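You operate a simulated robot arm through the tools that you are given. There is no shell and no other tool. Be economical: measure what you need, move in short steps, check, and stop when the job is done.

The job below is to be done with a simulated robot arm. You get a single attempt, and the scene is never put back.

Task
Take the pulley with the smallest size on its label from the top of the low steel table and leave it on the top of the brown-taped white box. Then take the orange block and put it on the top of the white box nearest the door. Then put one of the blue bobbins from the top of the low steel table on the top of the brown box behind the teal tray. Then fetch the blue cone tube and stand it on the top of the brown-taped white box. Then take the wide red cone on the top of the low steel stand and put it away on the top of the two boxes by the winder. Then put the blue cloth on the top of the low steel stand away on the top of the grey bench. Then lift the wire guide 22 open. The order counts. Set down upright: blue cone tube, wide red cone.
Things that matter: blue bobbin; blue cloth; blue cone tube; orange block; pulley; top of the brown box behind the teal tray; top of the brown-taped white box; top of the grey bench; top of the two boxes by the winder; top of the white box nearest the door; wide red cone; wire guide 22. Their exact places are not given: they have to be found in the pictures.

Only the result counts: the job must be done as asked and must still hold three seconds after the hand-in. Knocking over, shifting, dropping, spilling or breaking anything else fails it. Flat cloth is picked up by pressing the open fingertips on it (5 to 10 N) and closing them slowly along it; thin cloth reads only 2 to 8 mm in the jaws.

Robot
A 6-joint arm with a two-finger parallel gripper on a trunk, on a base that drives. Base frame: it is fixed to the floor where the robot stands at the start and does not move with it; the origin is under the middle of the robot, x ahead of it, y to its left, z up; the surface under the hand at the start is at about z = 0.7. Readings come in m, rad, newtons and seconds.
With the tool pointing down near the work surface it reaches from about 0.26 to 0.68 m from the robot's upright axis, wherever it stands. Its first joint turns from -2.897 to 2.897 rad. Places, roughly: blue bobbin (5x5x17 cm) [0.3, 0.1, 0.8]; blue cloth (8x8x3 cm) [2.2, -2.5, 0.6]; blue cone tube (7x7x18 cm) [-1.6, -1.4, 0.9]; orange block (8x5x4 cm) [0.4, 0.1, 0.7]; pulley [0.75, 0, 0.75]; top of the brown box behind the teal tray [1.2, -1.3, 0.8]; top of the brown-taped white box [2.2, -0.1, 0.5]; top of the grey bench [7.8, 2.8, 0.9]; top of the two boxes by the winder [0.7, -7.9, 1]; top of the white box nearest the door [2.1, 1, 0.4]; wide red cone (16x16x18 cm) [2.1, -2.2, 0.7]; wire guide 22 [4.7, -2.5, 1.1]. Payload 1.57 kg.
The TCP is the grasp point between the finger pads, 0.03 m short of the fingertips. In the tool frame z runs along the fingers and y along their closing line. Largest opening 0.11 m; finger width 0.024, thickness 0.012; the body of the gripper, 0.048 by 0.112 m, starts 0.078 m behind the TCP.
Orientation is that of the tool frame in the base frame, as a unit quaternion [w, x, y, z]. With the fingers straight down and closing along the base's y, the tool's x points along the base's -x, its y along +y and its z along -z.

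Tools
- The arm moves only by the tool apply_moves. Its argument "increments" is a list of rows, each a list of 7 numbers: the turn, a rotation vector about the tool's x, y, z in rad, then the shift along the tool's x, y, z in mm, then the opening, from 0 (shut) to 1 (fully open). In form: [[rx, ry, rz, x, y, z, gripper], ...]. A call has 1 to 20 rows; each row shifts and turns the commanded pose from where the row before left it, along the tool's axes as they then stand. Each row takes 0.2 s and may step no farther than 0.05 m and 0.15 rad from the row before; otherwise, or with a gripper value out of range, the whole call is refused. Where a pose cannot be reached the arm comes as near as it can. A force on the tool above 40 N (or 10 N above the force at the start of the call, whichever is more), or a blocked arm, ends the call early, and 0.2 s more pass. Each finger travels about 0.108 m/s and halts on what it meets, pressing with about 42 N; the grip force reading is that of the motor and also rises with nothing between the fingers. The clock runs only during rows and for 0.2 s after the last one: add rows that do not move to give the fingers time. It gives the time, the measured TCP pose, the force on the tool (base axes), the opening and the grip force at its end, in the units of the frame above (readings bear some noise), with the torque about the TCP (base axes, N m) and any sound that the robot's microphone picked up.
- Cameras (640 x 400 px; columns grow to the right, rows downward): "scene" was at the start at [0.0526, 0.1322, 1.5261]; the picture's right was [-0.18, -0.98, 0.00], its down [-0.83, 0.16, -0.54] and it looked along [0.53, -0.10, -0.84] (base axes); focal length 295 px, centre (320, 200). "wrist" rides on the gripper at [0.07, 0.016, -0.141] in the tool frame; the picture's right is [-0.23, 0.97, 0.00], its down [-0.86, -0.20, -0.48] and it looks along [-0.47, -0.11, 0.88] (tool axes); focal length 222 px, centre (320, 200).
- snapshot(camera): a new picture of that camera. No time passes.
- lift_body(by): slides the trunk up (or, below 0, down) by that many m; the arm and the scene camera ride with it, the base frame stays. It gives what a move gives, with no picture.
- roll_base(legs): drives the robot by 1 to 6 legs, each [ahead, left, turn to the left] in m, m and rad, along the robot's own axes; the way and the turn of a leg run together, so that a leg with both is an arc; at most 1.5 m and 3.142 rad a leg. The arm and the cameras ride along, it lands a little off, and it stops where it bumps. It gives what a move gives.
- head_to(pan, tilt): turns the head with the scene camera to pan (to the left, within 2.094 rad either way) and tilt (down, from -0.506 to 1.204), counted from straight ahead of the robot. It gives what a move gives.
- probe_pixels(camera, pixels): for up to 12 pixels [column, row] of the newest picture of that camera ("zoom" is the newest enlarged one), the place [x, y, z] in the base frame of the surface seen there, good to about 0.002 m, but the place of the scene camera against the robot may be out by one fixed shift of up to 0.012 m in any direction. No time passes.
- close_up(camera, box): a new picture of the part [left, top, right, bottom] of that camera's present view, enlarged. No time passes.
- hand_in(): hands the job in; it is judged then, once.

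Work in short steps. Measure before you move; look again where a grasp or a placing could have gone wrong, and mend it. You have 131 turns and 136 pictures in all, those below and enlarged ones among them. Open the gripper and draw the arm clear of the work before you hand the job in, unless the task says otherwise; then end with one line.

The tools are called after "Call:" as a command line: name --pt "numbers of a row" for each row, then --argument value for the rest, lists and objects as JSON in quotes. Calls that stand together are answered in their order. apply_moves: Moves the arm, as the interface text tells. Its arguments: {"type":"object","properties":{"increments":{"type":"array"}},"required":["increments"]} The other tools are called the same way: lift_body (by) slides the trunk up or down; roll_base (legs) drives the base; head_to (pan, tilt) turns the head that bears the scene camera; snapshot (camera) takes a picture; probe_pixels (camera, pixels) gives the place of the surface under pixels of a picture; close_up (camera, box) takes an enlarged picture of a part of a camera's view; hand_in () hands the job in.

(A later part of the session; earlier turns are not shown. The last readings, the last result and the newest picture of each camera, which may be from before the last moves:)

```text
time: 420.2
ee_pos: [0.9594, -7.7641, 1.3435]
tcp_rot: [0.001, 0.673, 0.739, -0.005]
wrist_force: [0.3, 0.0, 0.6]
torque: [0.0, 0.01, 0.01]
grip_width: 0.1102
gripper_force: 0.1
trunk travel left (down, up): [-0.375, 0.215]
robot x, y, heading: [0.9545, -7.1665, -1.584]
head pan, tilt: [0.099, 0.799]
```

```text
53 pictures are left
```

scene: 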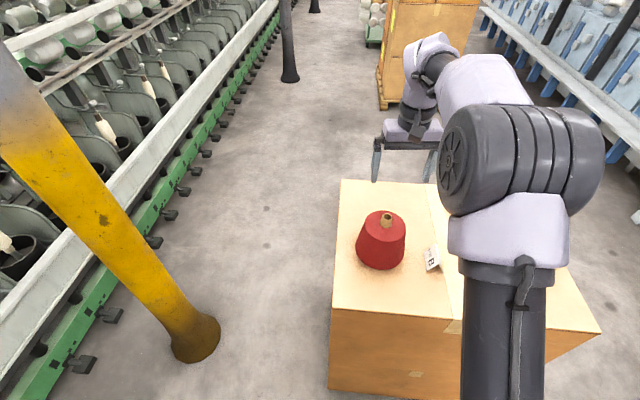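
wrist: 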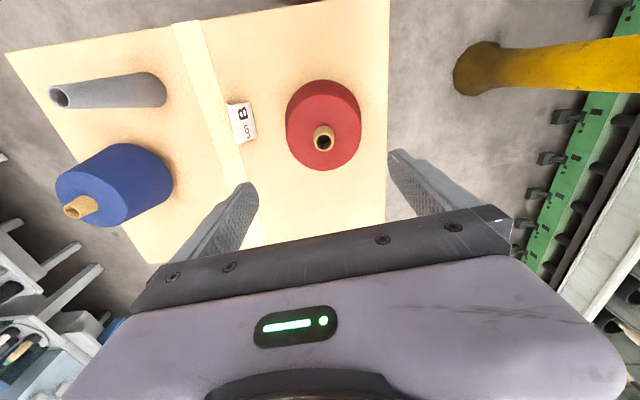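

The cone stands upright and clear of the card. I tuck the arm and drive back the same way.

Call:
apply_moves --pt "0 0 0 40 0 -10 1" --pt "0 0 0 40 0 -10 1" --pt "0 0 0 40 0 0 1" --pt "0 0 0 40 0 0 1"

Call:
roll_base --legs '[[-0.8, -0.15, 0.013], [-0.4, -1.41, 0], [-1.2, -0.04, 0]]'

```text
time: 421.2
ee_pos: [0.9413, -7.6013, 1.36]
tcp_rot: [0.003, 0.674, 0.739, -0.005]
wrist_force: [-0.5, 0.0, -0.2]
torque: [-0.04, -0.02, 0.0]
grip_width: 0.11
gripper_force: 0.1
trunk travel left (down, up): [-0.375, 0.215]
robot x, y, heading: [0.9551, -7.1649, -1.585]
head pan, tilt: [0.099, 0.799]
```

```text
time: 438.0
ee_pos: [-0.6208, -5.1782, 1.3593]
tcp_rot: [0.002, 0.676, 0.737, -0.005]
wrist_force: [0.9, 0.4, 0.5]
torque: [-0.02, 0.01, -0.01]
grip_width: 0.1099
gripper_force: 0.0
trunk travel left (down, up): [-0.375, 0.215]
robot x, y, heading: [-0.6032, -4.7416, -1.593]
head pan, tilt: [0.099, 0.799]
```

I continue past the first trolley and turn east.

Call:
roll_base --legs '[[-0.678, -0.562, 0], [-0.75, -0.017, 0], [-0.466, 0.27, 0], [0, 0, 1.593], [1.2, -0.02, 0]]'

```text
time: 458.7
ee_pos: [0.7748, -2.8289, 1.3595]
tcp_rot: [0.005, -0.077, 0.997, -0.002]
wrist_force: [1.0, -0.5, -0.4]
torque: [0.02, 0.02, 0.0]
grip_width: 0.1102
gripper_force: 0.1
trunk travel left (down, up): [-0.375, 0.215]
robot x, y, heading: [0.3386, -2.8461, 0.048]
head pan, tilt: [0.099, 0.799]
```

On to the south side of the stand, then I turn north to face it and lower the trunk.

Call:
roll_base --legs '[[0, 0, -0.048], [1.0, -0.2, 0], [0.8, 0, 0], [0, 0, 1.57]]'

Call:
lift_body --by -0.25

Call:
snapshot --camera "wrist"

```text
time: 472.0
ee_pos: [2.1281, -2.6272, 1.3604]
tcp_rot: [-0.005, 0.741, -0.672, -0.001]
wrist_force: [-0.6, -0.7, -0.5]
torque: [-0.02, 0.0, 0.0]
grip_width: 0.1099
gripper_force: 0.1
trunk travel left (down, up): [-0.375, 0.215]
robot x, y, heading: [2.118, -3.0654, 1.559]
head pan, tilt: [0.099, 0.799]
```

```text
time: 474.6
ee_pos: [2.1291, -2.6283, 1.1094]
tcp_rot: [-0.005, 0.74, -0.672, -0.002]
wrist_force: [-0.1, -0.6, -0.5]
torque: [0.0, -0.01, 0.0]
grip_width: 0.1101
gripper_force: 0.1
trunk travel left (down, up): [-0.125, 0.465]
robot x, y, heading: [2.1214, -3.0648, 1.562]
head pan, tilt: [0.099, 0.799]
```

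```text
52 pictures are left
```

wrist: 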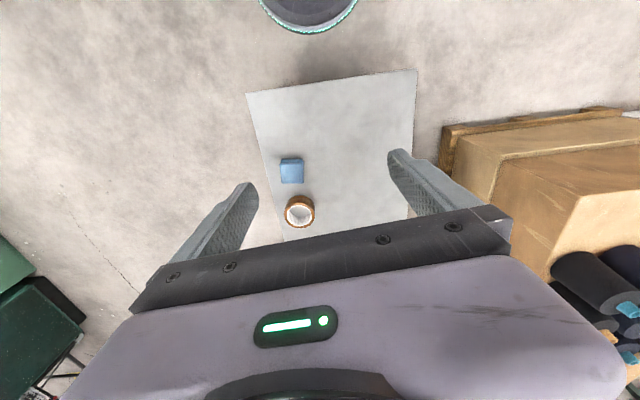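

The cloth is at (291,170) beside the tape. I move above it to z 0.86.

Call:
apply_moves --pt "0 0 0 -32 -26.5 0 1" --pt "0 0 0 -32 -26.5 0 1" --pt "0 0 0 -32 -26.5 0 1" --pt "0 0 0 -32 -26.5 0 1" --pt "0 0 0 -32 -26.5 0 1" --pt "0 0 0 0 0 45 1" --pt "0 0 0 0 0 45 1" --pt "0 0 0 0 0 45 1" --pt "0 0 0 0 0 45 1" --pt "0 0 0 0 0 45 1" --pt "0 0 0 0 0 25 1" --pt "0 0 0 0 0 0 1"

Call:
snapshot --camera "wrist"

Call:
close_up --camera "wrist" --box '[260, 80, 380, 190]'

```text
time: 477.2
ee_pos: [2.2468, -2.4522, 0.8604]
tcp_rot: [-0.006, 0.741, -0.671, -0.002]
wrist_force: [0.4, 1.3, 0.2]
torque: [0.0, -0.01, 0.01]
grip_width: 0.1099
gripper_force: 0.0
trunk travel left (down, up): [-0.125, 0.465]
robot x, y, heading: [2.1208, -3.0643, 1.561]
head pan, tilt: [0.099, 0.799]
```

```text
51 pictures are left
```

wrist: 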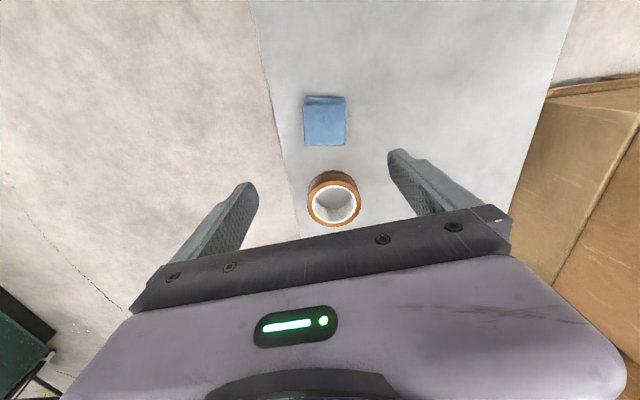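

```text
3.64 times, centred on (320, 135) of wrist
```

zoom: 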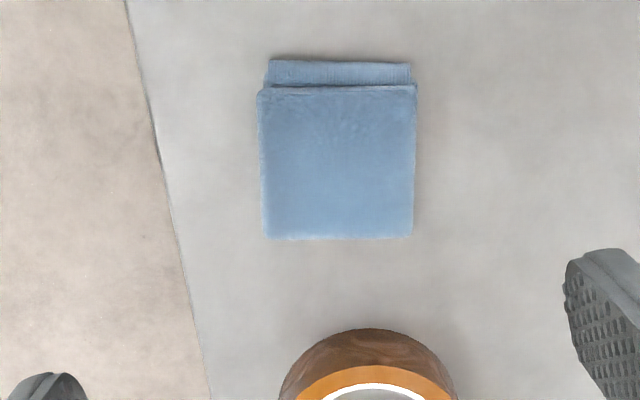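

A neatly folded block of cloth. I probe its corners.

Call:
probe_pixels --camera "wrist" --pixels '[[309, 105], [337, 104], [310, 144], [336, 144], [323, 125], [322, 98], [300, 130], [345, 108], [345, 140], [335, 172]]'

```text
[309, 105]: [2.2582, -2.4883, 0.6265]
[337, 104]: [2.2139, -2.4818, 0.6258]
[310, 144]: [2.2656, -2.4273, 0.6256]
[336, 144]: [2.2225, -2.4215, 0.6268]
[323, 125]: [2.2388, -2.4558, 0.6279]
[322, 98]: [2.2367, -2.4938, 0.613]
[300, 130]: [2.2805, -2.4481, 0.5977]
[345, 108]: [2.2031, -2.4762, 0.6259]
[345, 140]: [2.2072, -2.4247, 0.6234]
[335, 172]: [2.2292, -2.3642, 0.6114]
```

Centre (2.236,-2.455), edges 0.245 rad off the jaws. I align, go down to z 0.633 and close gently on its sides.

Call:
apply_moves --pt "0 0 0 2 11 0 1" --pt "0 0 0.1225 0 0 40 1" --pt "0 0 0.1225 0 0 45 1" --pt "0 0 0 0 0 45 1" --pt "0 0 0 0 0 45 1" --pt "0 0 0 0 0 40 1" --pt "0 0 0 0 0 12 1" --pt "0 0 0 0 0 0 1"

Call:
snapshot --camera "wrist"

Call:
apply_moves --pt "0 0 0 0 0 0 0.8" --pt "0 0 0 0 0 0 0.65" --pt "0 0 0 0 0 0 0.5" --pt "0 0 0 0 0 0 0.35" --pt "0 0 0 0 0 0 0.2" --pt "0 0 0 0 0 0 0" --pt "0 0 0 0 0 0 0" --pt "0 0 0 0 0 0 0"

Call:
snapshot --camera "wrist"

```text
time: 479.0
ee_pos: [2.2373, -2.4543, 0.6334]
tcp_rot: [0.004, -0.653, 0.757, 0.003]
wrist_force: [0.6, -0.2, 0.2]
torque: [0.0, 0.0, 0.0]
grip_width: 0.1099
gripper_force: 0.1
trunk travel left (down, up): [-0.125, 0.465]
robot x, y, heading: [2.1176, -3.0648, 1.564]
head pan, tilt: [0.099, 0.799]
```

```text
49 pictures are left
```

wrist: 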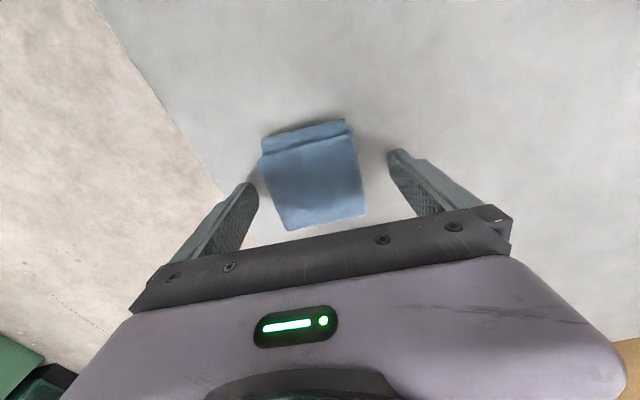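

```text
time: 480.8
ee_pos: [2.2349, -2.454, 0.6344]
tcp_rot: [0.004, -0.653, 0.757, 0.003]
wrist_force: [0.4, -0.5, 1.3]
torque: [0.0, 0.03, 0.01]
grip_width: 0.0689
gripper_force: 41.5
trunk travel left (down, up): [-0.125, 0.465]
robot x, y, heading: [2.1161, -3.0633, 1.557]
head pan, tilt: [0.099, 0.799]
```

```text
48 pictures are left
```

wrist: 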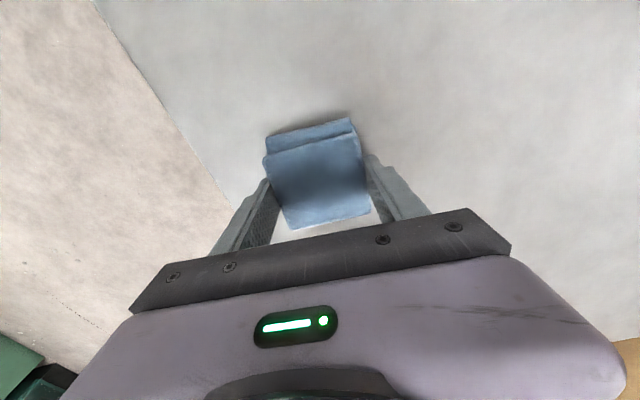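

It holds firm at 0.069 like a solid block. I lift and draw in.

Call:
apply_moves --pt "0 0 0 0 0 -15 0" --pt "0 0 0 0 0 -40 0" --pt "0 0 0 0 0 -45 0" --pt "0 0 0 0 0 -45 0" --pt "0 0 0 0 0 -45 0" --pt "0 0 0 0 0 -45 0" --pt "0 0 0 0 0 -45 0" --pt "0 0 0 0 0 -45 0" --pt "0 0 0 0 0 -45 0" --pt "0 0 0 0 0 -45 0" --pt "0 0 0 0 0 -45 0" --pt "0 0 0 40 15 0 0" --pt "0 0 0 40 15 0 0" --pt "0 0 0 40 15 0 0" --pt "0 0 0 40 15 0 0" --pt "0 0 0 0 0 0 0"

Call:
snapshot --camera "wrist"

Call:
head_to --pan -1.3 --tilt 0.35

Call:
snapshot --camera "scene"

```text
time: 484.2
ee_pos: [2.15, -2.6053, 1.0928]
tcp_rot: [0.005, -0.652, 0.758, 0.002]
wrist_force: [-0.1, -0.4, -0.4]
torque: [-0.01, 0.01, 0.0]
grip_width: 0.0688
gripper_force: 42.3
trunk travel left (down, up): [-0.125, 0.465]
robot x, y, heading: [2.1199, -3.0626, 1.562]
head pan, tilt: [0.099, 0.799]
```

```text
47 pictures are left
```

wrist: 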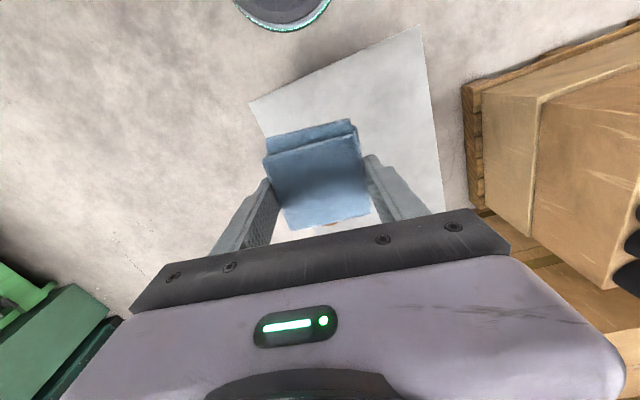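

```text
time: 485.7
ee_pos: [2.1505, -2.6057, 1.0926]
tcp_rot: [0.005, -0.653, 0.757, 0.002]
wrist_force: [0.9, -0.7, -1.2]
torque: [0.0, 0.05, -0.04]
grip_width: 0.0686
gripper_force: 42.2
trunk travel left (down, up): [-0.125, 0.465]
robot x, y, heading: [2.1199, -3.0641, 1.563]
head pan, tilt: [-1.3, 0.351]
```

```text
46 pictures are left
```

scene: 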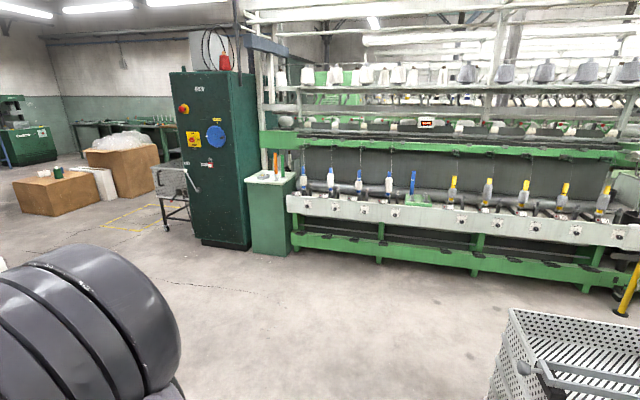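

The cloth is held. The green spinning frame is ahead with a red mark at (426,124); I zoom there, since wire guide 22 is near [4.7,-2.5,1.1].

Call:
close_up --camera "scene" --box '[350, 90, 510, 190]'

Call:
probe_pixels --camera "scene" --pixels '[[426, 124], [426, 150], [453, 185], [413, 180], [365, 205], [460, 205], [270, 250], [400, 240], [250, 300], [225, 250], [20, 210], [165, 230]]'

```text
4.00 times, centred on (430, 140) of scene
```

zoom: 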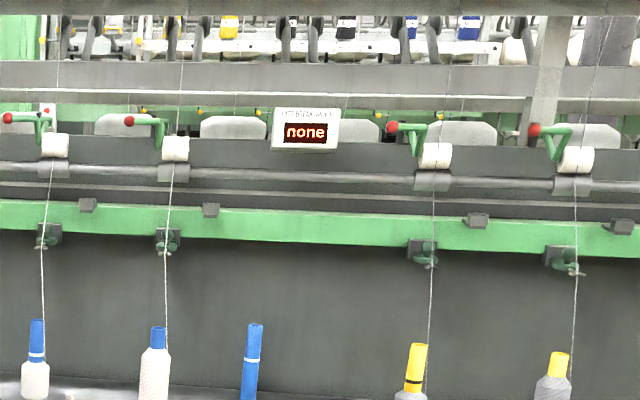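

```text
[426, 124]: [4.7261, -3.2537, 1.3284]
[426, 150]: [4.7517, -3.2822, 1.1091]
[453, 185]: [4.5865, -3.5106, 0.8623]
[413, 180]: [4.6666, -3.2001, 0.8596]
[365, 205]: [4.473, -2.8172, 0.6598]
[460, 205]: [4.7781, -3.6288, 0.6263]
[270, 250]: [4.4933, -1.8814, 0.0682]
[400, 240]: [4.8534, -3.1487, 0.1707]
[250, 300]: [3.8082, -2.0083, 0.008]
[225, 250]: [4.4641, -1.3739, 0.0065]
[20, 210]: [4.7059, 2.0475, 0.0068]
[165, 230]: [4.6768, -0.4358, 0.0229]
```

I will measure the guides later; first the cloth. I drive back north along x≈3.7 and look toward the far benches.

Call:
roll_base --legs '[[0.05, -1.0, 0], [1.4, -0.5, 0], [1.4, -0.2, 0], [1.3, 0, 0]]'

Call:
head_to --pan -1.1 --tilt 0.35

Call:
snapshot --camera "scene"

```text
time: 510.5
ee_pos: [4.0556, 1.4491, 1.0924]
tcp_rot: [0.005, -0.629, 0.778, 0.003]
wrist_force: [0.2, 0.7, -0.3]
torque: [0.05, 0.01, -0.02]
grip_width: 0.0688
gripper_force: 41.7
trunk travel left (down, up): [-0.125, 0.465]
robot x, y, heading: [3.9958, 0.9948, 1.498]
head pan, tilt: [-1.3, 0.351]
```

```text
time: 511.2
ee_pos: [4.0557, 1.4488, 1.0921]
tcp_rot: [0.005, -0.629, 0.778, 0.003]
wrist_force: [0.4, -0.4, -0.3]
torque: [0.0, 0.04, -0.05]
grip_width: 0.0685
gripper_force: 41.8
trunk travel left (down, up): [-0.125, 0.465]
robot x, y, heading: [3.9968, 0.9958, 1.497]
head pan, tilt: [-1.1, 0.351]
```

```text
44 pictures are left
```

scene: 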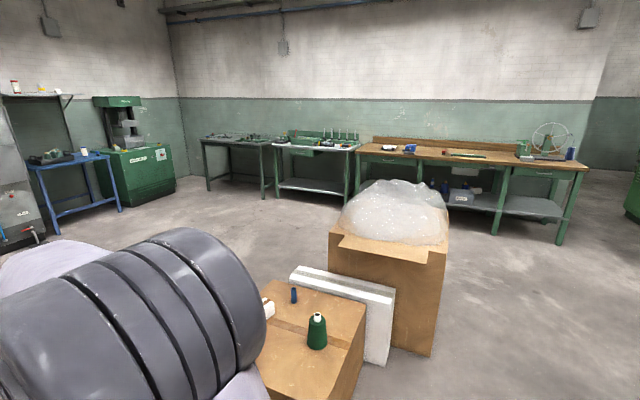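

I probe the benches along the far wall and zoom on them.

Call:
probe_pixels --camera "scene" --pixels '[[230, 145], [310, 150], [400, 152], [320, 148], [285, 250], [340, 195], [430, 355], [390, 360], [200, 250], [250, 230], [280, 148], [350, 152]]'

Call:
close_up --camera "scene" --box '[190, 110, 370, 210]'

```text
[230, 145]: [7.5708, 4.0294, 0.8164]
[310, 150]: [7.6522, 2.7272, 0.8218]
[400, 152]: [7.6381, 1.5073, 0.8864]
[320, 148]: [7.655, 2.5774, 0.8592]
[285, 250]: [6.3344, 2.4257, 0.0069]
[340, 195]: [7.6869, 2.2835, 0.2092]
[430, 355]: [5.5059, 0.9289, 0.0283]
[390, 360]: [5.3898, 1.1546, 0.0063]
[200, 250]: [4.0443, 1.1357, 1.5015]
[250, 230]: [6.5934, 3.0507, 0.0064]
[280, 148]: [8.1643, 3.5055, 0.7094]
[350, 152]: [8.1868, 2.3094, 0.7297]
```

```text
3.56 times, centred on (280, 160) of scene
```

zoom: 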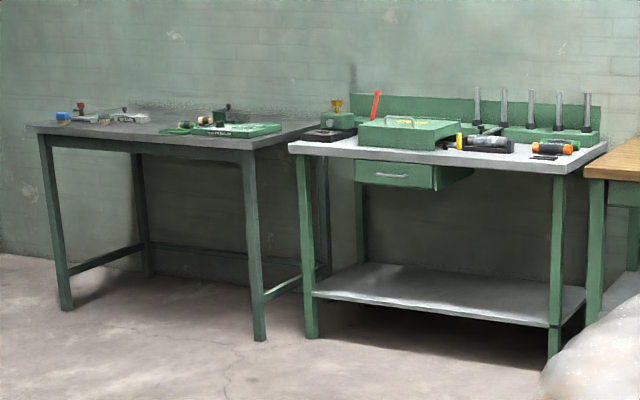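

The grey-topped bench is the middle one at y≈2.3–3.4. I drive round the cartons and up to it.

Call:
roll_base --legs '[[0.85, 0, 0], [0.85, 0, 0], [0, 0, -1.497], [1.4, 0, 0], [1.35, 0.05, 0]]'

Call:
head_to --pan 0.2 --tilt 0.6

Call:
snapshot --camera "scene"

```text
time: 536.3
ee_pos: [7.3349, 2.6403, 1.0935]
tcp_rot: [0.005, 0.081, 0.997, -0.001]
wrist_force: [-0.2, 0.1, -1.1]
torque: [-0.02, -0.03, 0.0]
grip_width: 0.0688
gripper_force: 42.2
trunk travel left (down, up): [-0.125, 0.465]
robot x, y, heading: [6.875, 2.6787, -0.019]
head pan, tilt: [-1.1, 0.351]
```

```text
time: 537.8
ee_pos: [7.3362, 2.6389, 1.0936]
tcp_rot: [0.005, 0.081, 0.997, -0.002]
wrist_force: [0.6, 0.3, -0.6]
torque: [-0.04, -0.04, 0.0]
grip_width: 0.0688
gripper_force: 41.6
trunk travel left (down, up): [-0.125, 0.465]
robot x, y, heading: [6.8795, 2.6793, -0.027]
head pan, tilt: [0.201, 0.6]
```

```text
42 pictures are left
```

scene: 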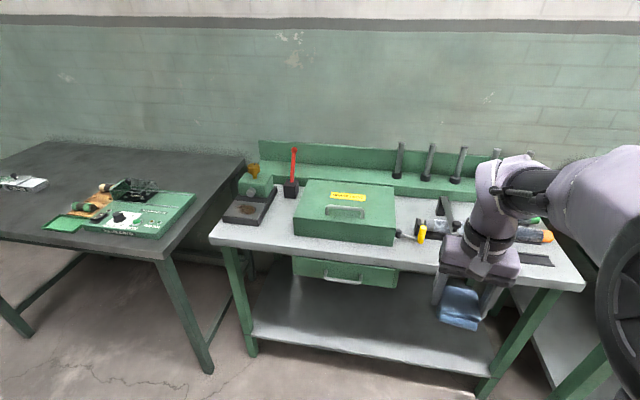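

The front strip of the bench is free between tool case and the edge near (430,258). I probe.

Call:
probe_pixels --camera "scene" --pixels '[[215, 240], [300, 250], [340, 255], [420, 262], [430, 250], [500, 283], [405, 237], [255, 232], [270, 240], [330, 237], [383, 244], [275, 222]]'

```text
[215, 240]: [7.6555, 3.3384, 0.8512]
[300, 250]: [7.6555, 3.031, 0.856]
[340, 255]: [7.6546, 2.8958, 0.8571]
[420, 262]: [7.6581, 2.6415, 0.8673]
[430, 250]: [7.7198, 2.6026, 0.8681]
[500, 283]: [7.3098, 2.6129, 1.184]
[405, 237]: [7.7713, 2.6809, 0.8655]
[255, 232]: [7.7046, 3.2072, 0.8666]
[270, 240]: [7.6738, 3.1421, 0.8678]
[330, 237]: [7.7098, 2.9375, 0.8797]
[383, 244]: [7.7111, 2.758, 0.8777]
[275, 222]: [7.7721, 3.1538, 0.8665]
```

I drive 0.22 m closer and bring the cloth over the front strip near (7.71,2.58) to look with the wrist camera.

Call:
roll_base --legs '[[0.22, 0, 0.02]]'

Call:
apply_moves --pt "0 0 0 -40 -10 0 0" --pt "0 0 0 -40 -10 0 0" --pt "0 0 0 -40 0 0 0" --pt "0 0 0 0 0 0 0"

Call:
snapshot --camera "wrist"

Call:
snapshot --camera "scene"

```text
time: 539.5
ee_pos: [7.559, 2.6455, 1.0936]
tcp_rot: [0.005, 0.072, 0.997, -0.001]
wrist_force: [0.5, -0.1, 0.1]
torque: [-0.03, 0.02, 0.03]
grip_width: 0.0688
gripper_force: 41.4
trunk travel left (down, up): [-0.125, 0.465]
robot x, y, heading: [7.1002, 2.674, -0.008]
head pan, tilt: [0.201, 0.6]
```

```text
time: 540.5
ee_pos: [7.6761, 2.61, 1.0905]
tcp_rot: [0.006, 0.071, 0.997, -0.002]
wrist_force: [0.4, 0.5, -0.4]
torque: [-0.03, 0.0, 0.03]
grip_width: 0.0688
gripper_force: 41.8
trunk travel left (down, up): [-0.125, 0.465]
robot x, y, heading: [7.0998, 2.6735, -0.003]
head pan, tilt: [0.201, 0.6]
```

```text
41 pictures are left
```

wrist: 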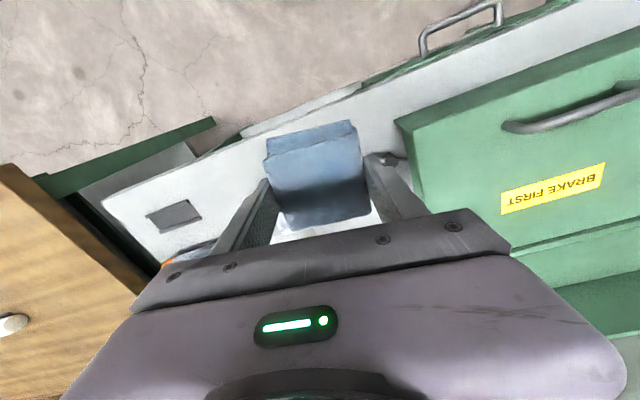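

```text
40 pictures are left
```

scene: 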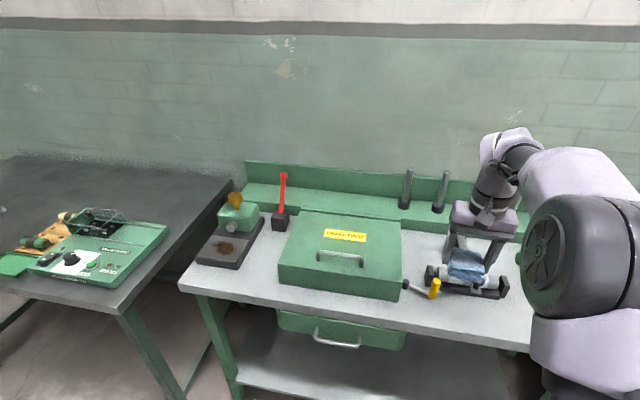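

There is a drill-like tool right under; the free spot left of the case near (262,262) may be better. I probe both.

Call:
probe_pixels --camera "scene" --pixels '[[238, 269], [265, 220], [280, 288], [285, 235], [195, 285], [230, 285], [278, 295], [262, 250], [430, 310], [433, 298], [500, 297], [515, 325]]'

Call:
close_up --camera "scene" --box '[170, 160, 550, 370]'

```text
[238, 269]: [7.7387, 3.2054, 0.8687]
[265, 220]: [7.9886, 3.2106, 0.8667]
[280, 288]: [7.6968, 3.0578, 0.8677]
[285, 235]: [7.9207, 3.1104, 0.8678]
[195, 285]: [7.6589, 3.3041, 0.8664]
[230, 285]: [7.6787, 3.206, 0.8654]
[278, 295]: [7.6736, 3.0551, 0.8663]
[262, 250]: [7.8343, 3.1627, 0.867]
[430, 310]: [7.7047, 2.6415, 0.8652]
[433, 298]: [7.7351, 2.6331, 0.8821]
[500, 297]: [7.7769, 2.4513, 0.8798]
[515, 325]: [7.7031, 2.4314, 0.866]
```

```text
1.68 times, centred on (360, 265) of scene
```

zoom: 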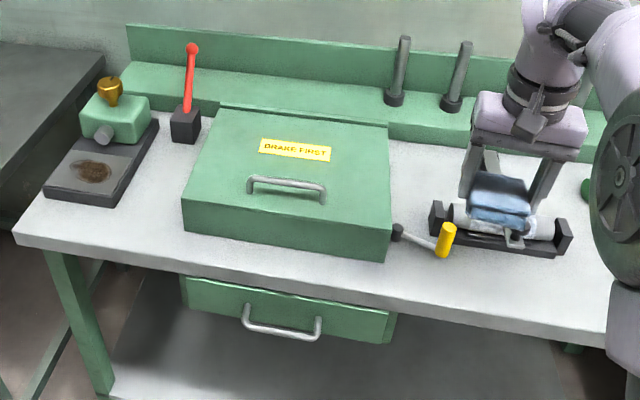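

The gap left of the case (y 3.07–3.205) fits the cloth if I turn the jaws along x. I strafe left and turn the tool.

Call:
roll_base --legs '[[0, 0.5, 0]]'

Call:
apply_moves --pt "0 0 0.143 0 0 0 0" --pt "0 0 0.143 0 0 0 0" --pt "0 0 0.143 0 0 0 0" --pt "0 0 0.143 0 0 0 0" --pt "0 0 0.143 0 0 0 0" --pt "0 0 0.143 0 0 0 0" --pt "0 0 0.143 0 0 0 0" --pt "0 0 0.143 0 0 0 0" --pt "0 0 0.143 0 0 0 0" --pt "0 0 0.143 0 0 0 0" --pt "0 0 0 0 0 0 0"

Call:
snapshot --camera "wrist"

```text
time: 543.4
ee_pos: [7.6765, 3.1129, 1.0914]
tcp_rot: [0.005, 0.066, 0.998, -0.001]
wrist_force: [-0.5, 0.9, -0.6]
torque: [-0.01, 0.01, -0.02]
grip_width: 0.0687
gripper_force: 42.2
trunk travel left (down, up): [-0.125, 0.465]
robot x, y, heading: [7.1016, 3.1752, 0.006]
head pan, tilt: [0.201, 0.6]
```

```text
time: 545.8
ee_pos: [7.6772, 3.1139, 1.0919]
tcp_rot: [0.005, 0.704, 0.71, 0.002]
wrist_force: [-0.1, 0.4, -1.3]
torque: [0.02, -0.02, 0.03]
grip_width: 0.0686
gripper_force: 42.1
trunk travel left (down, up): [-0.125, 0.465]
robot x, y, heading: [7.0988, 3.174, 0.006]
head pan, tilt: [0.201, 0.6]
```

```text
38 pictures are left
```

wrist: 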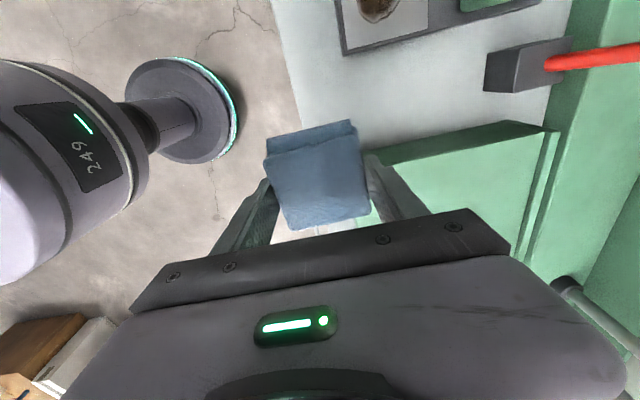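

I probe the tray edge, case edge and bench top with the wrist camera.

Call:
probe_pixels --camera "wrist" --pixels '[[342, 55], [410, 40], [480, 12], [383, 160], [460, 142], [540, 123], [390, 90], [330, 100], [300, 60], [370, 155]]'

```text
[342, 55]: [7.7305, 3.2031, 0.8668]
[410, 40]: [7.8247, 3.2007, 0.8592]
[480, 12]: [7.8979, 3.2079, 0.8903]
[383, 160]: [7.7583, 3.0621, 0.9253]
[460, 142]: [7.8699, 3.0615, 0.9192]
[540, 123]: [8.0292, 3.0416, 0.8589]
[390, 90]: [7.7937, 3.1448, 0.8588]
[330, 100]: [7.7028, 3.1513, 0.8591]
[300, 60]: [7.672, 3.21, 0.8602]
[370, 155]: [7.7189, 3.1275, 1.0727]
```

Gap centre y 3.132, top 0.859. I move to (7.745,3.132), descend to 0.90, then ease down.

Call:
apply_moves --pt "0 0 0 9 34 0 0" --pt "0 0 0 9 34 0 0" --pt "0 0 0 0 0 45 0" --pt "0 0 0 0 0 45 0" --pt "0 0 0 0 0 45 0" --pt "0 0 0 0 0 40 0" --pt "0 0 0 0 0 15 0" --pt "0 0 0 0 0 0 0"

Call:
apply_moves --pt "0 0 0 0 0 3 0" --pt "0 0 0 0 0 2 0" --pt "0 0 0 0 0 1 0" --pt "0 0 0 0 0 0 0"

Call:
snapshot --camera "wrist"

```text
time: 547.6
ee_pos: [7.7442, 3.1318, 0.8995]
tcp_rot: [0.005, 0.704, 0.71, 0.003]
wrist_force: [-0.4, 0.2, -0.2]
torque: [-0.02, 0.02, 0.02]
grip_width: 0.0687
gripper_force: 42.1
trunk travel left (down, up): [-0.125, 0.465]
robot x, y, heading: [7.1028, 3.1751, 0.006]
head pan, tilt: [0.201, 0.6]
```

```text
time: 548.6
ee_pos: [7.746, 3.132, 0.8944]
tcp_rot: [0.006, 0.704, 0.71, 0.003]
wrist_force: [1.1, 1.1, 3.1]
torque: [-0.08, 0.05, 0.02]
grip_width: 0.0687
gripper_force: 42.4
trunk travel left (down, up): [-0.125, 0.465]
robot x, y, heading: [7.0998, 3.1704, 0.003]
head pan, tilt: [0.201, 0.6]
```

```text
37 pictures are left
```

wrist: 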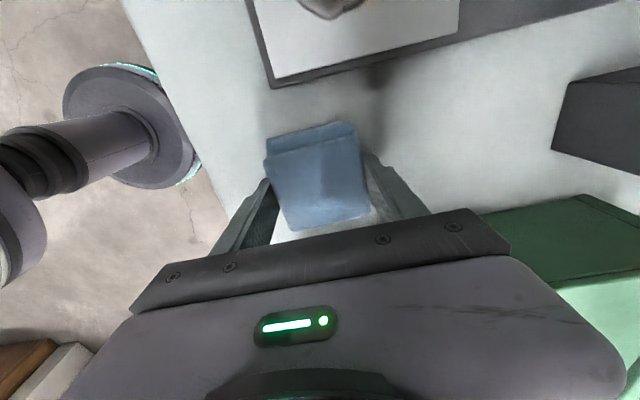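

It rests on the bench. I release and rise.

Call:
apply_moves --pt "0 0 0 0 0 0 0.7" --pt "0 0 0 0 0 0 0.8" --pt "0 0 0 0 0 0 0.9" --pt "0 0 0 0 0 -30 0.9" --pt "0 0 0 0 0 -45 0.9" --pt "0 0 0 0 0 -45 1" --pt "0 0 0 0 0 -45 1" --pt "0 0 0 0 0 -45 1" --pt "0 0 0 0 -40 0 1" --pt "0 0 0 0 -40 0 1" --pt "0 0 0 0 -40 0 1" --pt "0 0 0 0 -40 0 1"

Call:
snapshot --camera "scene"

```text
time: 551.2
ee_pos: [7.5817, 3.1295, 1.1028]
tcp_rot: [0.005, 0.704, 0.71, 0.002]
wrist_force: [-0.2, -0.2, -1.1]
torque: [0.02, -0.01, 0.0]
grip_width: 0.1098
gripper_force: 0.1
trunk travel left (down, up): [-0.125, 0.465]
robot x, y, heading: [7.103, 3.1739, 0.002]
head pan, tilt: [0.201, 0.6]
```

```text
36 pictures are left
```

scene: 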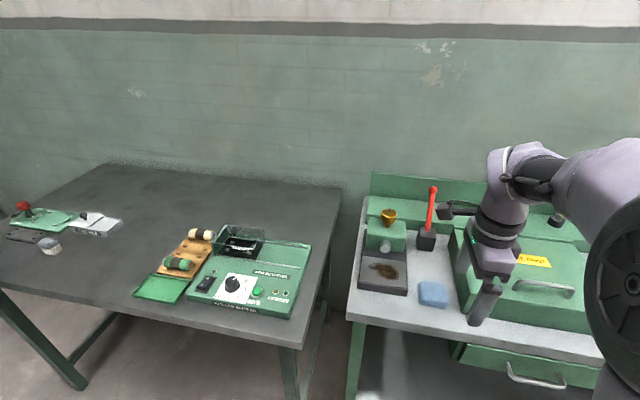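

The cloth lies on the grey bench at (433,294). I turn the tool back and drive to the spinning frame.

Call:
apply_moves --pt "0 0 -0.143 0 0 0 1" --pt "0 0 -0.143 0 0 0 1" --pt "0 0 -0.143 0 0 0 1" --pt "0 0 -0.143 0 0 0 1" --pt "0 0 -0.143 0 0 0 1" --pt "0 0 -0.143 0 0 0 1" --pt "0 0 -0.143 0 0 0 1" --pt "0 0 -0.143 0 0 0 1" --pt "0 0 -0.143 0 0 0 1" --pt "0 0 -0.143 0 0 0 1" --pt "0 0 -0.141 0 0 0 0"

Call:
roll_base --legs '[[-1.45, -0.2, 0], [-1.4, -0.2, 0]]'

```text
time: 553.6
ee_pos: [7.5831, 3.1292, 1.1027]
tcp_rot: [0.005, -0.005, 1.0, -0.002]
wrist_force: [-0.2, -0.1, 1.0]
torque: [0.02, 0.0, 0.0]
grip_width: 0.0284
gripper_force: 0.9
trunk travel left (down, up): [-0.125, 0.465]
robot x, y, heading: [7.0991, 3.1717, 0.002]
head pan, tilt: [0.201, 0.6]
```

```text
time: 567.4
ee_pos: [4.7495, 2.807, 1.1036]
tcp_rot: [0.005, 0.031, 1.0, -0.002]
wrist_force: [-0.1, -1.7, 0.5]
torque: [0.02, 0.0, -0.01]
grip_width: 0.0002
gripper_force: 21.1
trunk travel left (down, up): [-0.125, 0.465]
robot x, y, heading: [4.2661, 2.8846, -0.06]
head pan, tilt: [0.201, 0.6]
```

I correct the heading and continue down the aisle.

Call:
roll_base --legs '[[0, 0, 0.06], [-0.52, -1.35, 0], [-0.1, -1.4, 0], [-0.05, -1.4, 0]]'

Call:
head_to --pan -0.4 --tilt 0.3

Call:
snapshot --camera "scene"

```text
time: 588.2
ee_pos: [4.2119, -1.293, 1.1031]
tcp_rot: [0.005, -0.032, 0.999, -0.002]
wrist_force: [-0.6, 0.2, 0.5]
torque: [0.0, -0.01, 0.0]
grip_width: 0.0
gripper_force: 21.4
trunk travel left (down, up): [-0.125, 0.465]
robot x, y, heading: [3.728, -1.2793, 0.055]
head pan, tilt: [0.201, 0.6]
```

```text
time: 589.2
ee_pos: [4.21, -1.2938, 1.1039]
tcp_rot: [0.006, -0.031, 1.0, -0.001]
wrist_force: [-0.5, -0.4, -0.1]
torque: [0.03, -0.03, 0.02]
grip_width: 0.0002
gripper_force: 21.0
trunk travel left (down, up): [-0.125, 0.465]
robot x, y, heading: [3.7291, -1.2793, 0.065]
head pan, tilt: [-0.4, 0.3]
```

```text
35 pictures are left
```

scene: 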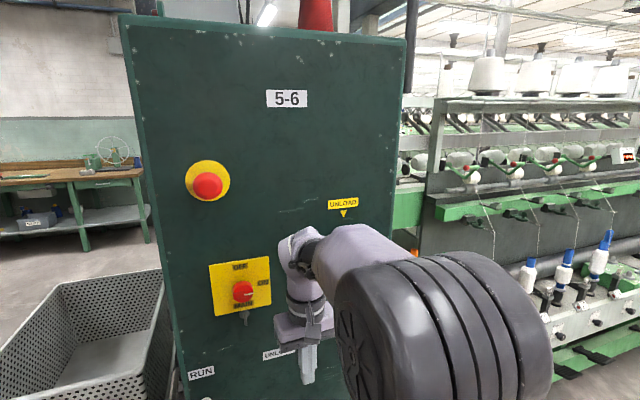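

I back off from the cabinet and strafe along the frame to y≈-2.5.

Call:
roll_base --legs '[[-0.25, 0, -0.06], [0, -1.2, 0]]'

Call:
head_to --pan 0.1 --tilt 0.3

Call:
snapshot --camera "scene"

```text
time: 596.7
ee_pos: [3.9651, -2.5288, 1.1032]
tcp_rot: [0.006, -0.005, 1.0, -0.002]
wrist_force: [0.6, 0.2, 0.2]
torque: [0.01, 0.01, 0.02]
grip_width: 0.0002
gripper_force: 21.7
trunk travel left (down, up): [-0.125, 0.465]
robot x, y, heading: [3.4841, -2.4832, 0.01]
head pan, tilt: [-0.4, 0.3]
```

```text
time: 597.6
ee_pos: [3.9651, -2.5295, 1.1034]
tcp_rot: [0.005, -0.004, 1.0, -0.002]
wrist_force: [0.8, -0.6, 0.5]
torque: [-0.01, -0.01, -0.05]
grip_width: 0.0001
gripper_force: 20.9
trunk travel left (down, up): [-0.125, 0.465]
robot x, y, heading: [3.479, -2.4838, 0.005]
head pan, tilt: [0.099, 0.3]
```

```text
34 pictures are left
```

scene: 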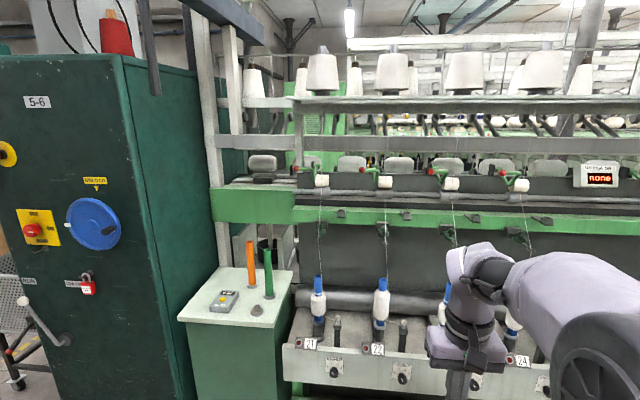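

Position plates 21, 22, 24 show; guide 22 hangs above plate 22, at about (383,232). I zoom in and probe.

Call:
close_up --camera "scene" --box '[300, 160, 460, 260]'

Call:
probe_pixels --camera "zoom" --pixels '[[330, 270], [330, 290], [345, 300], [340, 240], [310, 275], [345, 275], [88, 270], [600, 290], [310, 215], [330, 310], [338, 330], [300, 285]]'

Call:
close_up --camera "scene" --box '[358, 210, 410, 250]'

Call:
close_up --camera "scene" --box '[290, 320, 450, 400]'

```text
4.00 times, centred on (380, 210) of scene
```

zoom: 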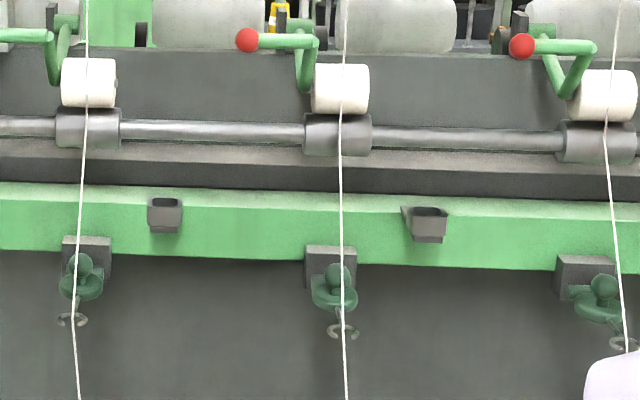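

```text
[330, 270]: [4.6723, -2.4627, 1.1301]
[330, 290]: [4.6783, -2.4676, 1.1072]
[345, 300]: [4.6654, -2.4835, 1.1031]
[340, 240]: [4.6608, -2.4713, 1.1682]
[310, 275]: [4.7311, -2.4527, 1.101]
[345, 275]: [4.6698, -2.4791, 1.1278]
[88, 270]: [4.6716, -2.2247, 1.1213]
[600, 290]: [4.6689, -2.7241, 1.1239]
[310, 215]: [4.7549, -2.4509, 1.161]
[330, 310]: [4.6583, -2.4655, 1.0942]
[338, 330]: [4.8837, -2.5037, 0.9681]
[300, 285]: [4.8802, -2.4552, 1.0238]
```

```text
10.00 times, centred on (384, 230) of scene
```

zoom: 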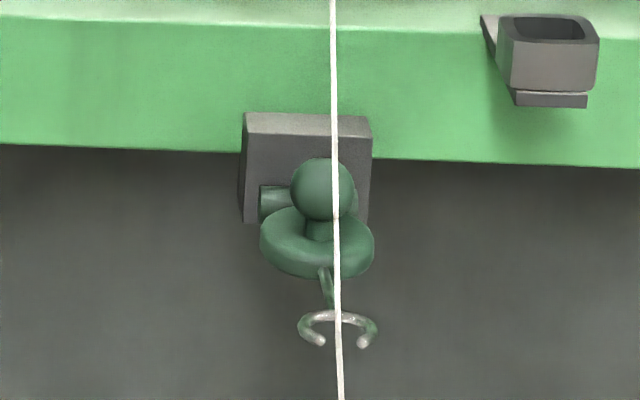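

```text
4.00 times, centred on (370, 360) of scene
```

zoom: 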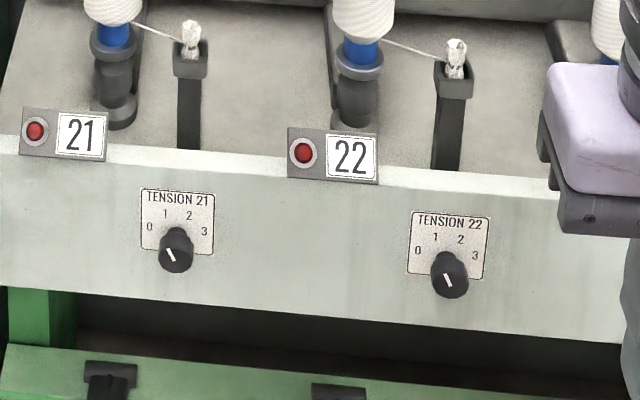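

Guide 22 has a ball knob at about (4.67,-2.466,1.125) on a hinge behind it. I will take the ball from the front with the tool level, so I first tip the tool forward.

Call:
apply_moves --pt "0 0 0 -40 20 -15 0.6" --pt "0 0 0 -40 20 -15 0.6" --pt "0 0 0 -40 20 0 0.6" --pt "0 -0.143 0 0 0 0 0.6" --pt "0 -0.143 0 0 0 0 0.6" --pt "0 -0.143 0 0 0 0 0.6" --pt "0 -0.143 0 0 0 0 0.6" --pt "0 -0.143 0 0 0 0 0.6" --pt "0 -0.143 0 0 0 0 0.6" --pt "0 -0.143 0 0 0 0 0.6" --pt "0 -0.143 0 0 0 0 0.6" --pt "0 -0.143 0 0 0 0 0.6" --pt "0 -0.143 0 0 0 0 0.6" --pt "0 -0.143 0 0 0 0 0.6" --pt "0 0 0 0 0 0 0.6"

Call:
snapshot --camera "wrist"

```text
time: 600.8
ee_pos: [4.0834, -2.4673, 1.1328]
tcp_rot: [0.712, -0.004, 0.703, 0.002]
wrist_force: [-0.7, 0.0, -0.2]
torque: [-0.01, -0.03, 0.01]
grip_width: 0.0662
gripper_force: 0.0
trunk travel left (down, up): [-0.125, 0.465]
robot x, y, heading: [3.48, -2.4892, 0.002]
head pan, tilt: [0.099, 0.3]
```

```text
30 pictures are left
```

wrist: 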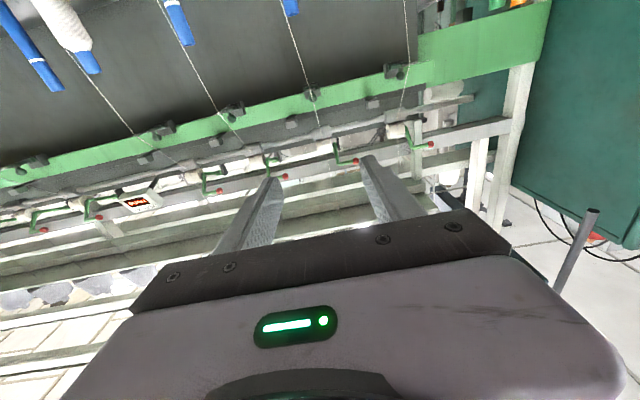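

Level now. Guides show near (232,112), (313,95), (400,72); I zoom on (313,95) and probe.

Call:
close_up --camera "wrist" --box '[283, 75, 347, 115]'

Call:
probe_pixels --camera "zoom" --pixels '[[300, 160], [310, 200], [300, 220], [320, 240], [340, 200], [280, 200]]'

```text
10.00 times, centred on (315, 95) of wrist
```

zoom: 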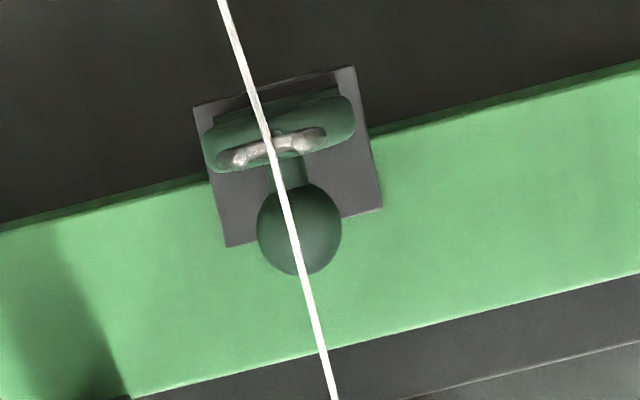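

```text
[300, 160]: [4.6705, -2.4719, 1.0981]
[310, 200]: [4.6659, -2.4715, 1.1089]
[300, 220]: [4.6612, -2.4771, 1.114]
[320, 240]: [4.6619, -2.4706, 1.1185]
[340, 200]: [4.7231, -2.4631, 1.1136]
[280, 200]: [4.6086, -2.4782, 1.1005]
```

The ball is centred near (4.675,-2.474,1.117); the yarn runs in front of it and will pass between the fingers. I drive 0.45 m closer and re-measure.

Call:
roll_base --legs '[[0.42, 0, 0]]'

Call:
snapshot --camera "wrist"

Call:
close_up --camera "wrist" --box '[250, 80, 410, 180]'

```text
time: 603.4
ee_pos: [4.4917, -2.4654, 1.1338]
tcp_rot: [0.711, -0.003, 0.703, 0.0]
wrist_force: [-0.5, -0.3, 0.2]
torque: [0.01, 0.0, 0.02]
grip_width: 0.0659
gripper_force: 0.1
trunk travel left (down, up): [-0.125, 0.465]
robot x, y, heading: [3.8877, -2.4825, 0.009]
head pan, tilt: [0.099, 0.3]
```

```text
28 pictures are left
```

wrist: 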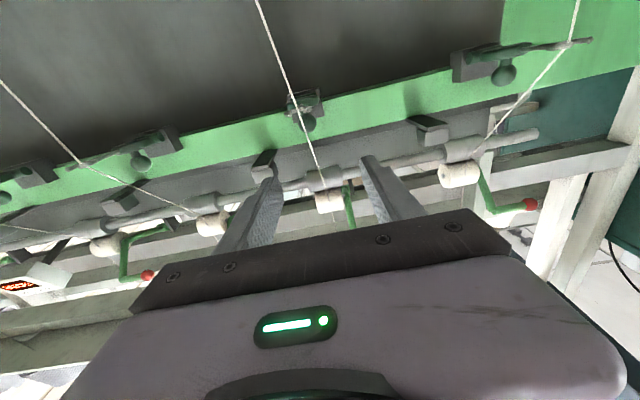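

```text
4.00 times, centred on (330, 130) of wrist
```

zoom: 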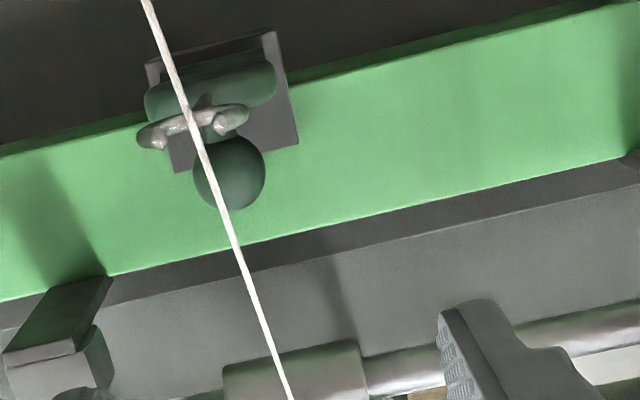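

I probe ball, ring, thread and bracket.

Call:
probe_pixels --camera "zoom" --pixels '[[250, 170], [200, 175], [262, 165], [235, 200], [205, 120], [170, 125], [223, 120], [180, 90], [200, 80], [275, 100], [215, 165], [245, 260]]'

```text
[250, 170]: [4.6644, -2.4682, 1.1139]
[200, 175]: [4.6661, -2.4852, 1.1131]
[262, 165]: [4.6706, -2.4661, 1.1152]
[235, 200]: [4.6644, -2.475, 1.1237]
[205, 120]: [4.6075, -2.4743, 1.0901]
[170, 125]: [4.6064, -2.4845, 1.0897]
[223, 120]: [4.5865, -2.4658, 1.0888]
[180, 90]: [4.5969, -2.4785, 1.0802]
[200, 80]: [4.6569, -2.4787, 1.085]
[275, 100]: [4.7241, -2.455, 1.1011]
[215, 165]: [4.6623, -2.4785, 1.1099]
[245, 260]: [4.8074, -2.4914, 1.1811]
```

Ball centre (4.672,-2.4755,1.115), its ring reaches forward to x 4.587 at z 1.09. I align first, then advance so the tips just enclose the ball (TCP x 4.648).

Call:
apply_moves --pt "0 0 0 10 -5 0 0.6" --pt "0 0 0 9 -5 0 0.6" --pt "0 0 0 0 0 40 0.6" --pt "0 0 0 0 0 40 0.6" --pt "0 0 0 0 0 40 0.6" --pt "0 0 0 0 0 25 0.6" --pt "0 0 0 0 0 11 0.6" --pt "0 0 0 0 0 0 0.6"

Call:
snapshot --camera "wrist"

```text
time: 605.2
ee_pos: [4.6488, -2.4733, 1.1178]
tcp_rot: [0.711, -0.005, 0.703, 0.002]
wrist_force: [-0.8, -0.5, -0.7]
torque: [0.0, 0.01, 0.03]
grip_width: 0.0661
gripper_force: 0.0
trunk travel left (down, up): [-0.125, 0.465]
robot x, y, heading: [3.8852, -2.4819, 0.007]
head pan, tilt: [0.099, 0.3]
```

```text
26 pictures are left
```

wrist: 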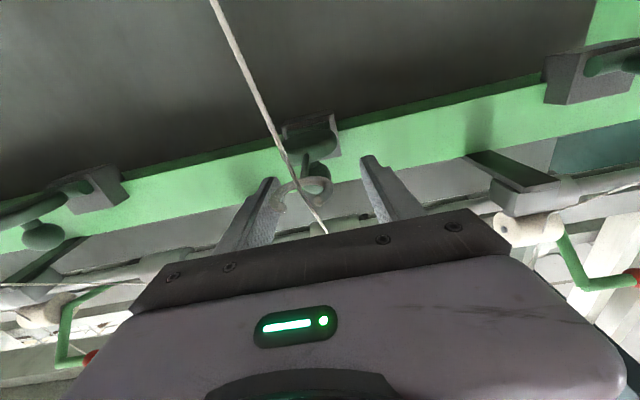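

I zoom to see ball and fingers.

Call:
close_up --camera "wrist" --box '[240, 100, 400, 250]'

Call:
probe_pixels --camera "wrist" --pixels '[[316, 170], [308, 180], [328, 190], [285, 182], [308, 130], [272, 185], [370, 165], [300, 175]]'

```text
2.67 times, centred on (320, 175) of wrist
```

zoom: 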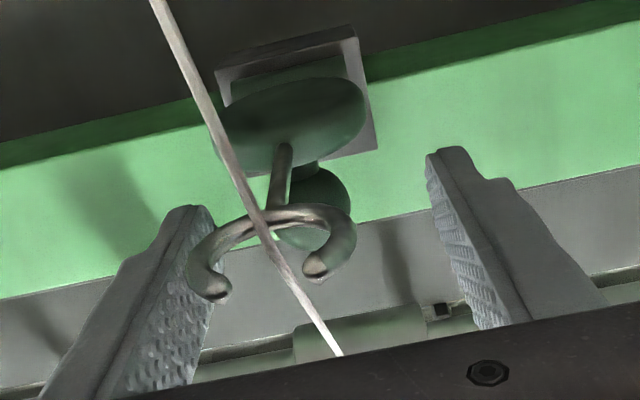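

```text
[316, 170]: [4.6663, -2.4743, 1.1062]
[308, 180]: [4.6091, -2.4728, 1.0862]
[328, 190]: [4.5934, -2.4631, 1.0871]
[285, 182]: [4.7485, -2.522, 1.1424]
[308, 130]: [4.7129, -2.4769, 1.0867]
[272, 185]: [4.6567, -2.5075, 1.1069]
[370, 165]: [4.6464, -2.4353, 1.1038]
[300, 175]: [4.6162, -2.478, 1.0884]
```

The ball sits between the fingers behind the ring. I close on it.

Call:
apply_moves --pt "0 0 0 0 -1 0 0.45" --pt "0 0 0 0 0 0 0.3" --pt "0 0 0 0 0 0 0.22" --pt "0 0 0 0 0 0 0.1" --pt "0 0 0 0 0 0 0" --pt "0 0 0 0 0 0 0"

Call:
close_up --camera "wrist" --box '[240, 100, 400, 250]'

```text
time: 606.6
ee_pos: [4.6475, -2.4768, 1.1182]
tcp_rot: [0.71, -0.002, 0.704, 0.001]
wrist_force: [0.6, -13.1, 0.6]
torque: [-0.06, -0.03, -0.4]
grip_width: 0.0251
gripper_force: 36.9
trunk travel left (down, up): [-0.125, 0.465]
robot x, y, heading: [3.8873, -2.4836, 0.004]
head pan, tilt: [0.099, 0.3]
```

```text
2.67 times, centred on (320, 175) of wrist
```

zoom: 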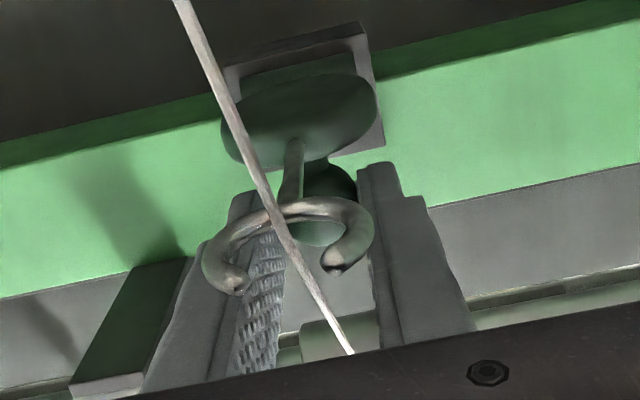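

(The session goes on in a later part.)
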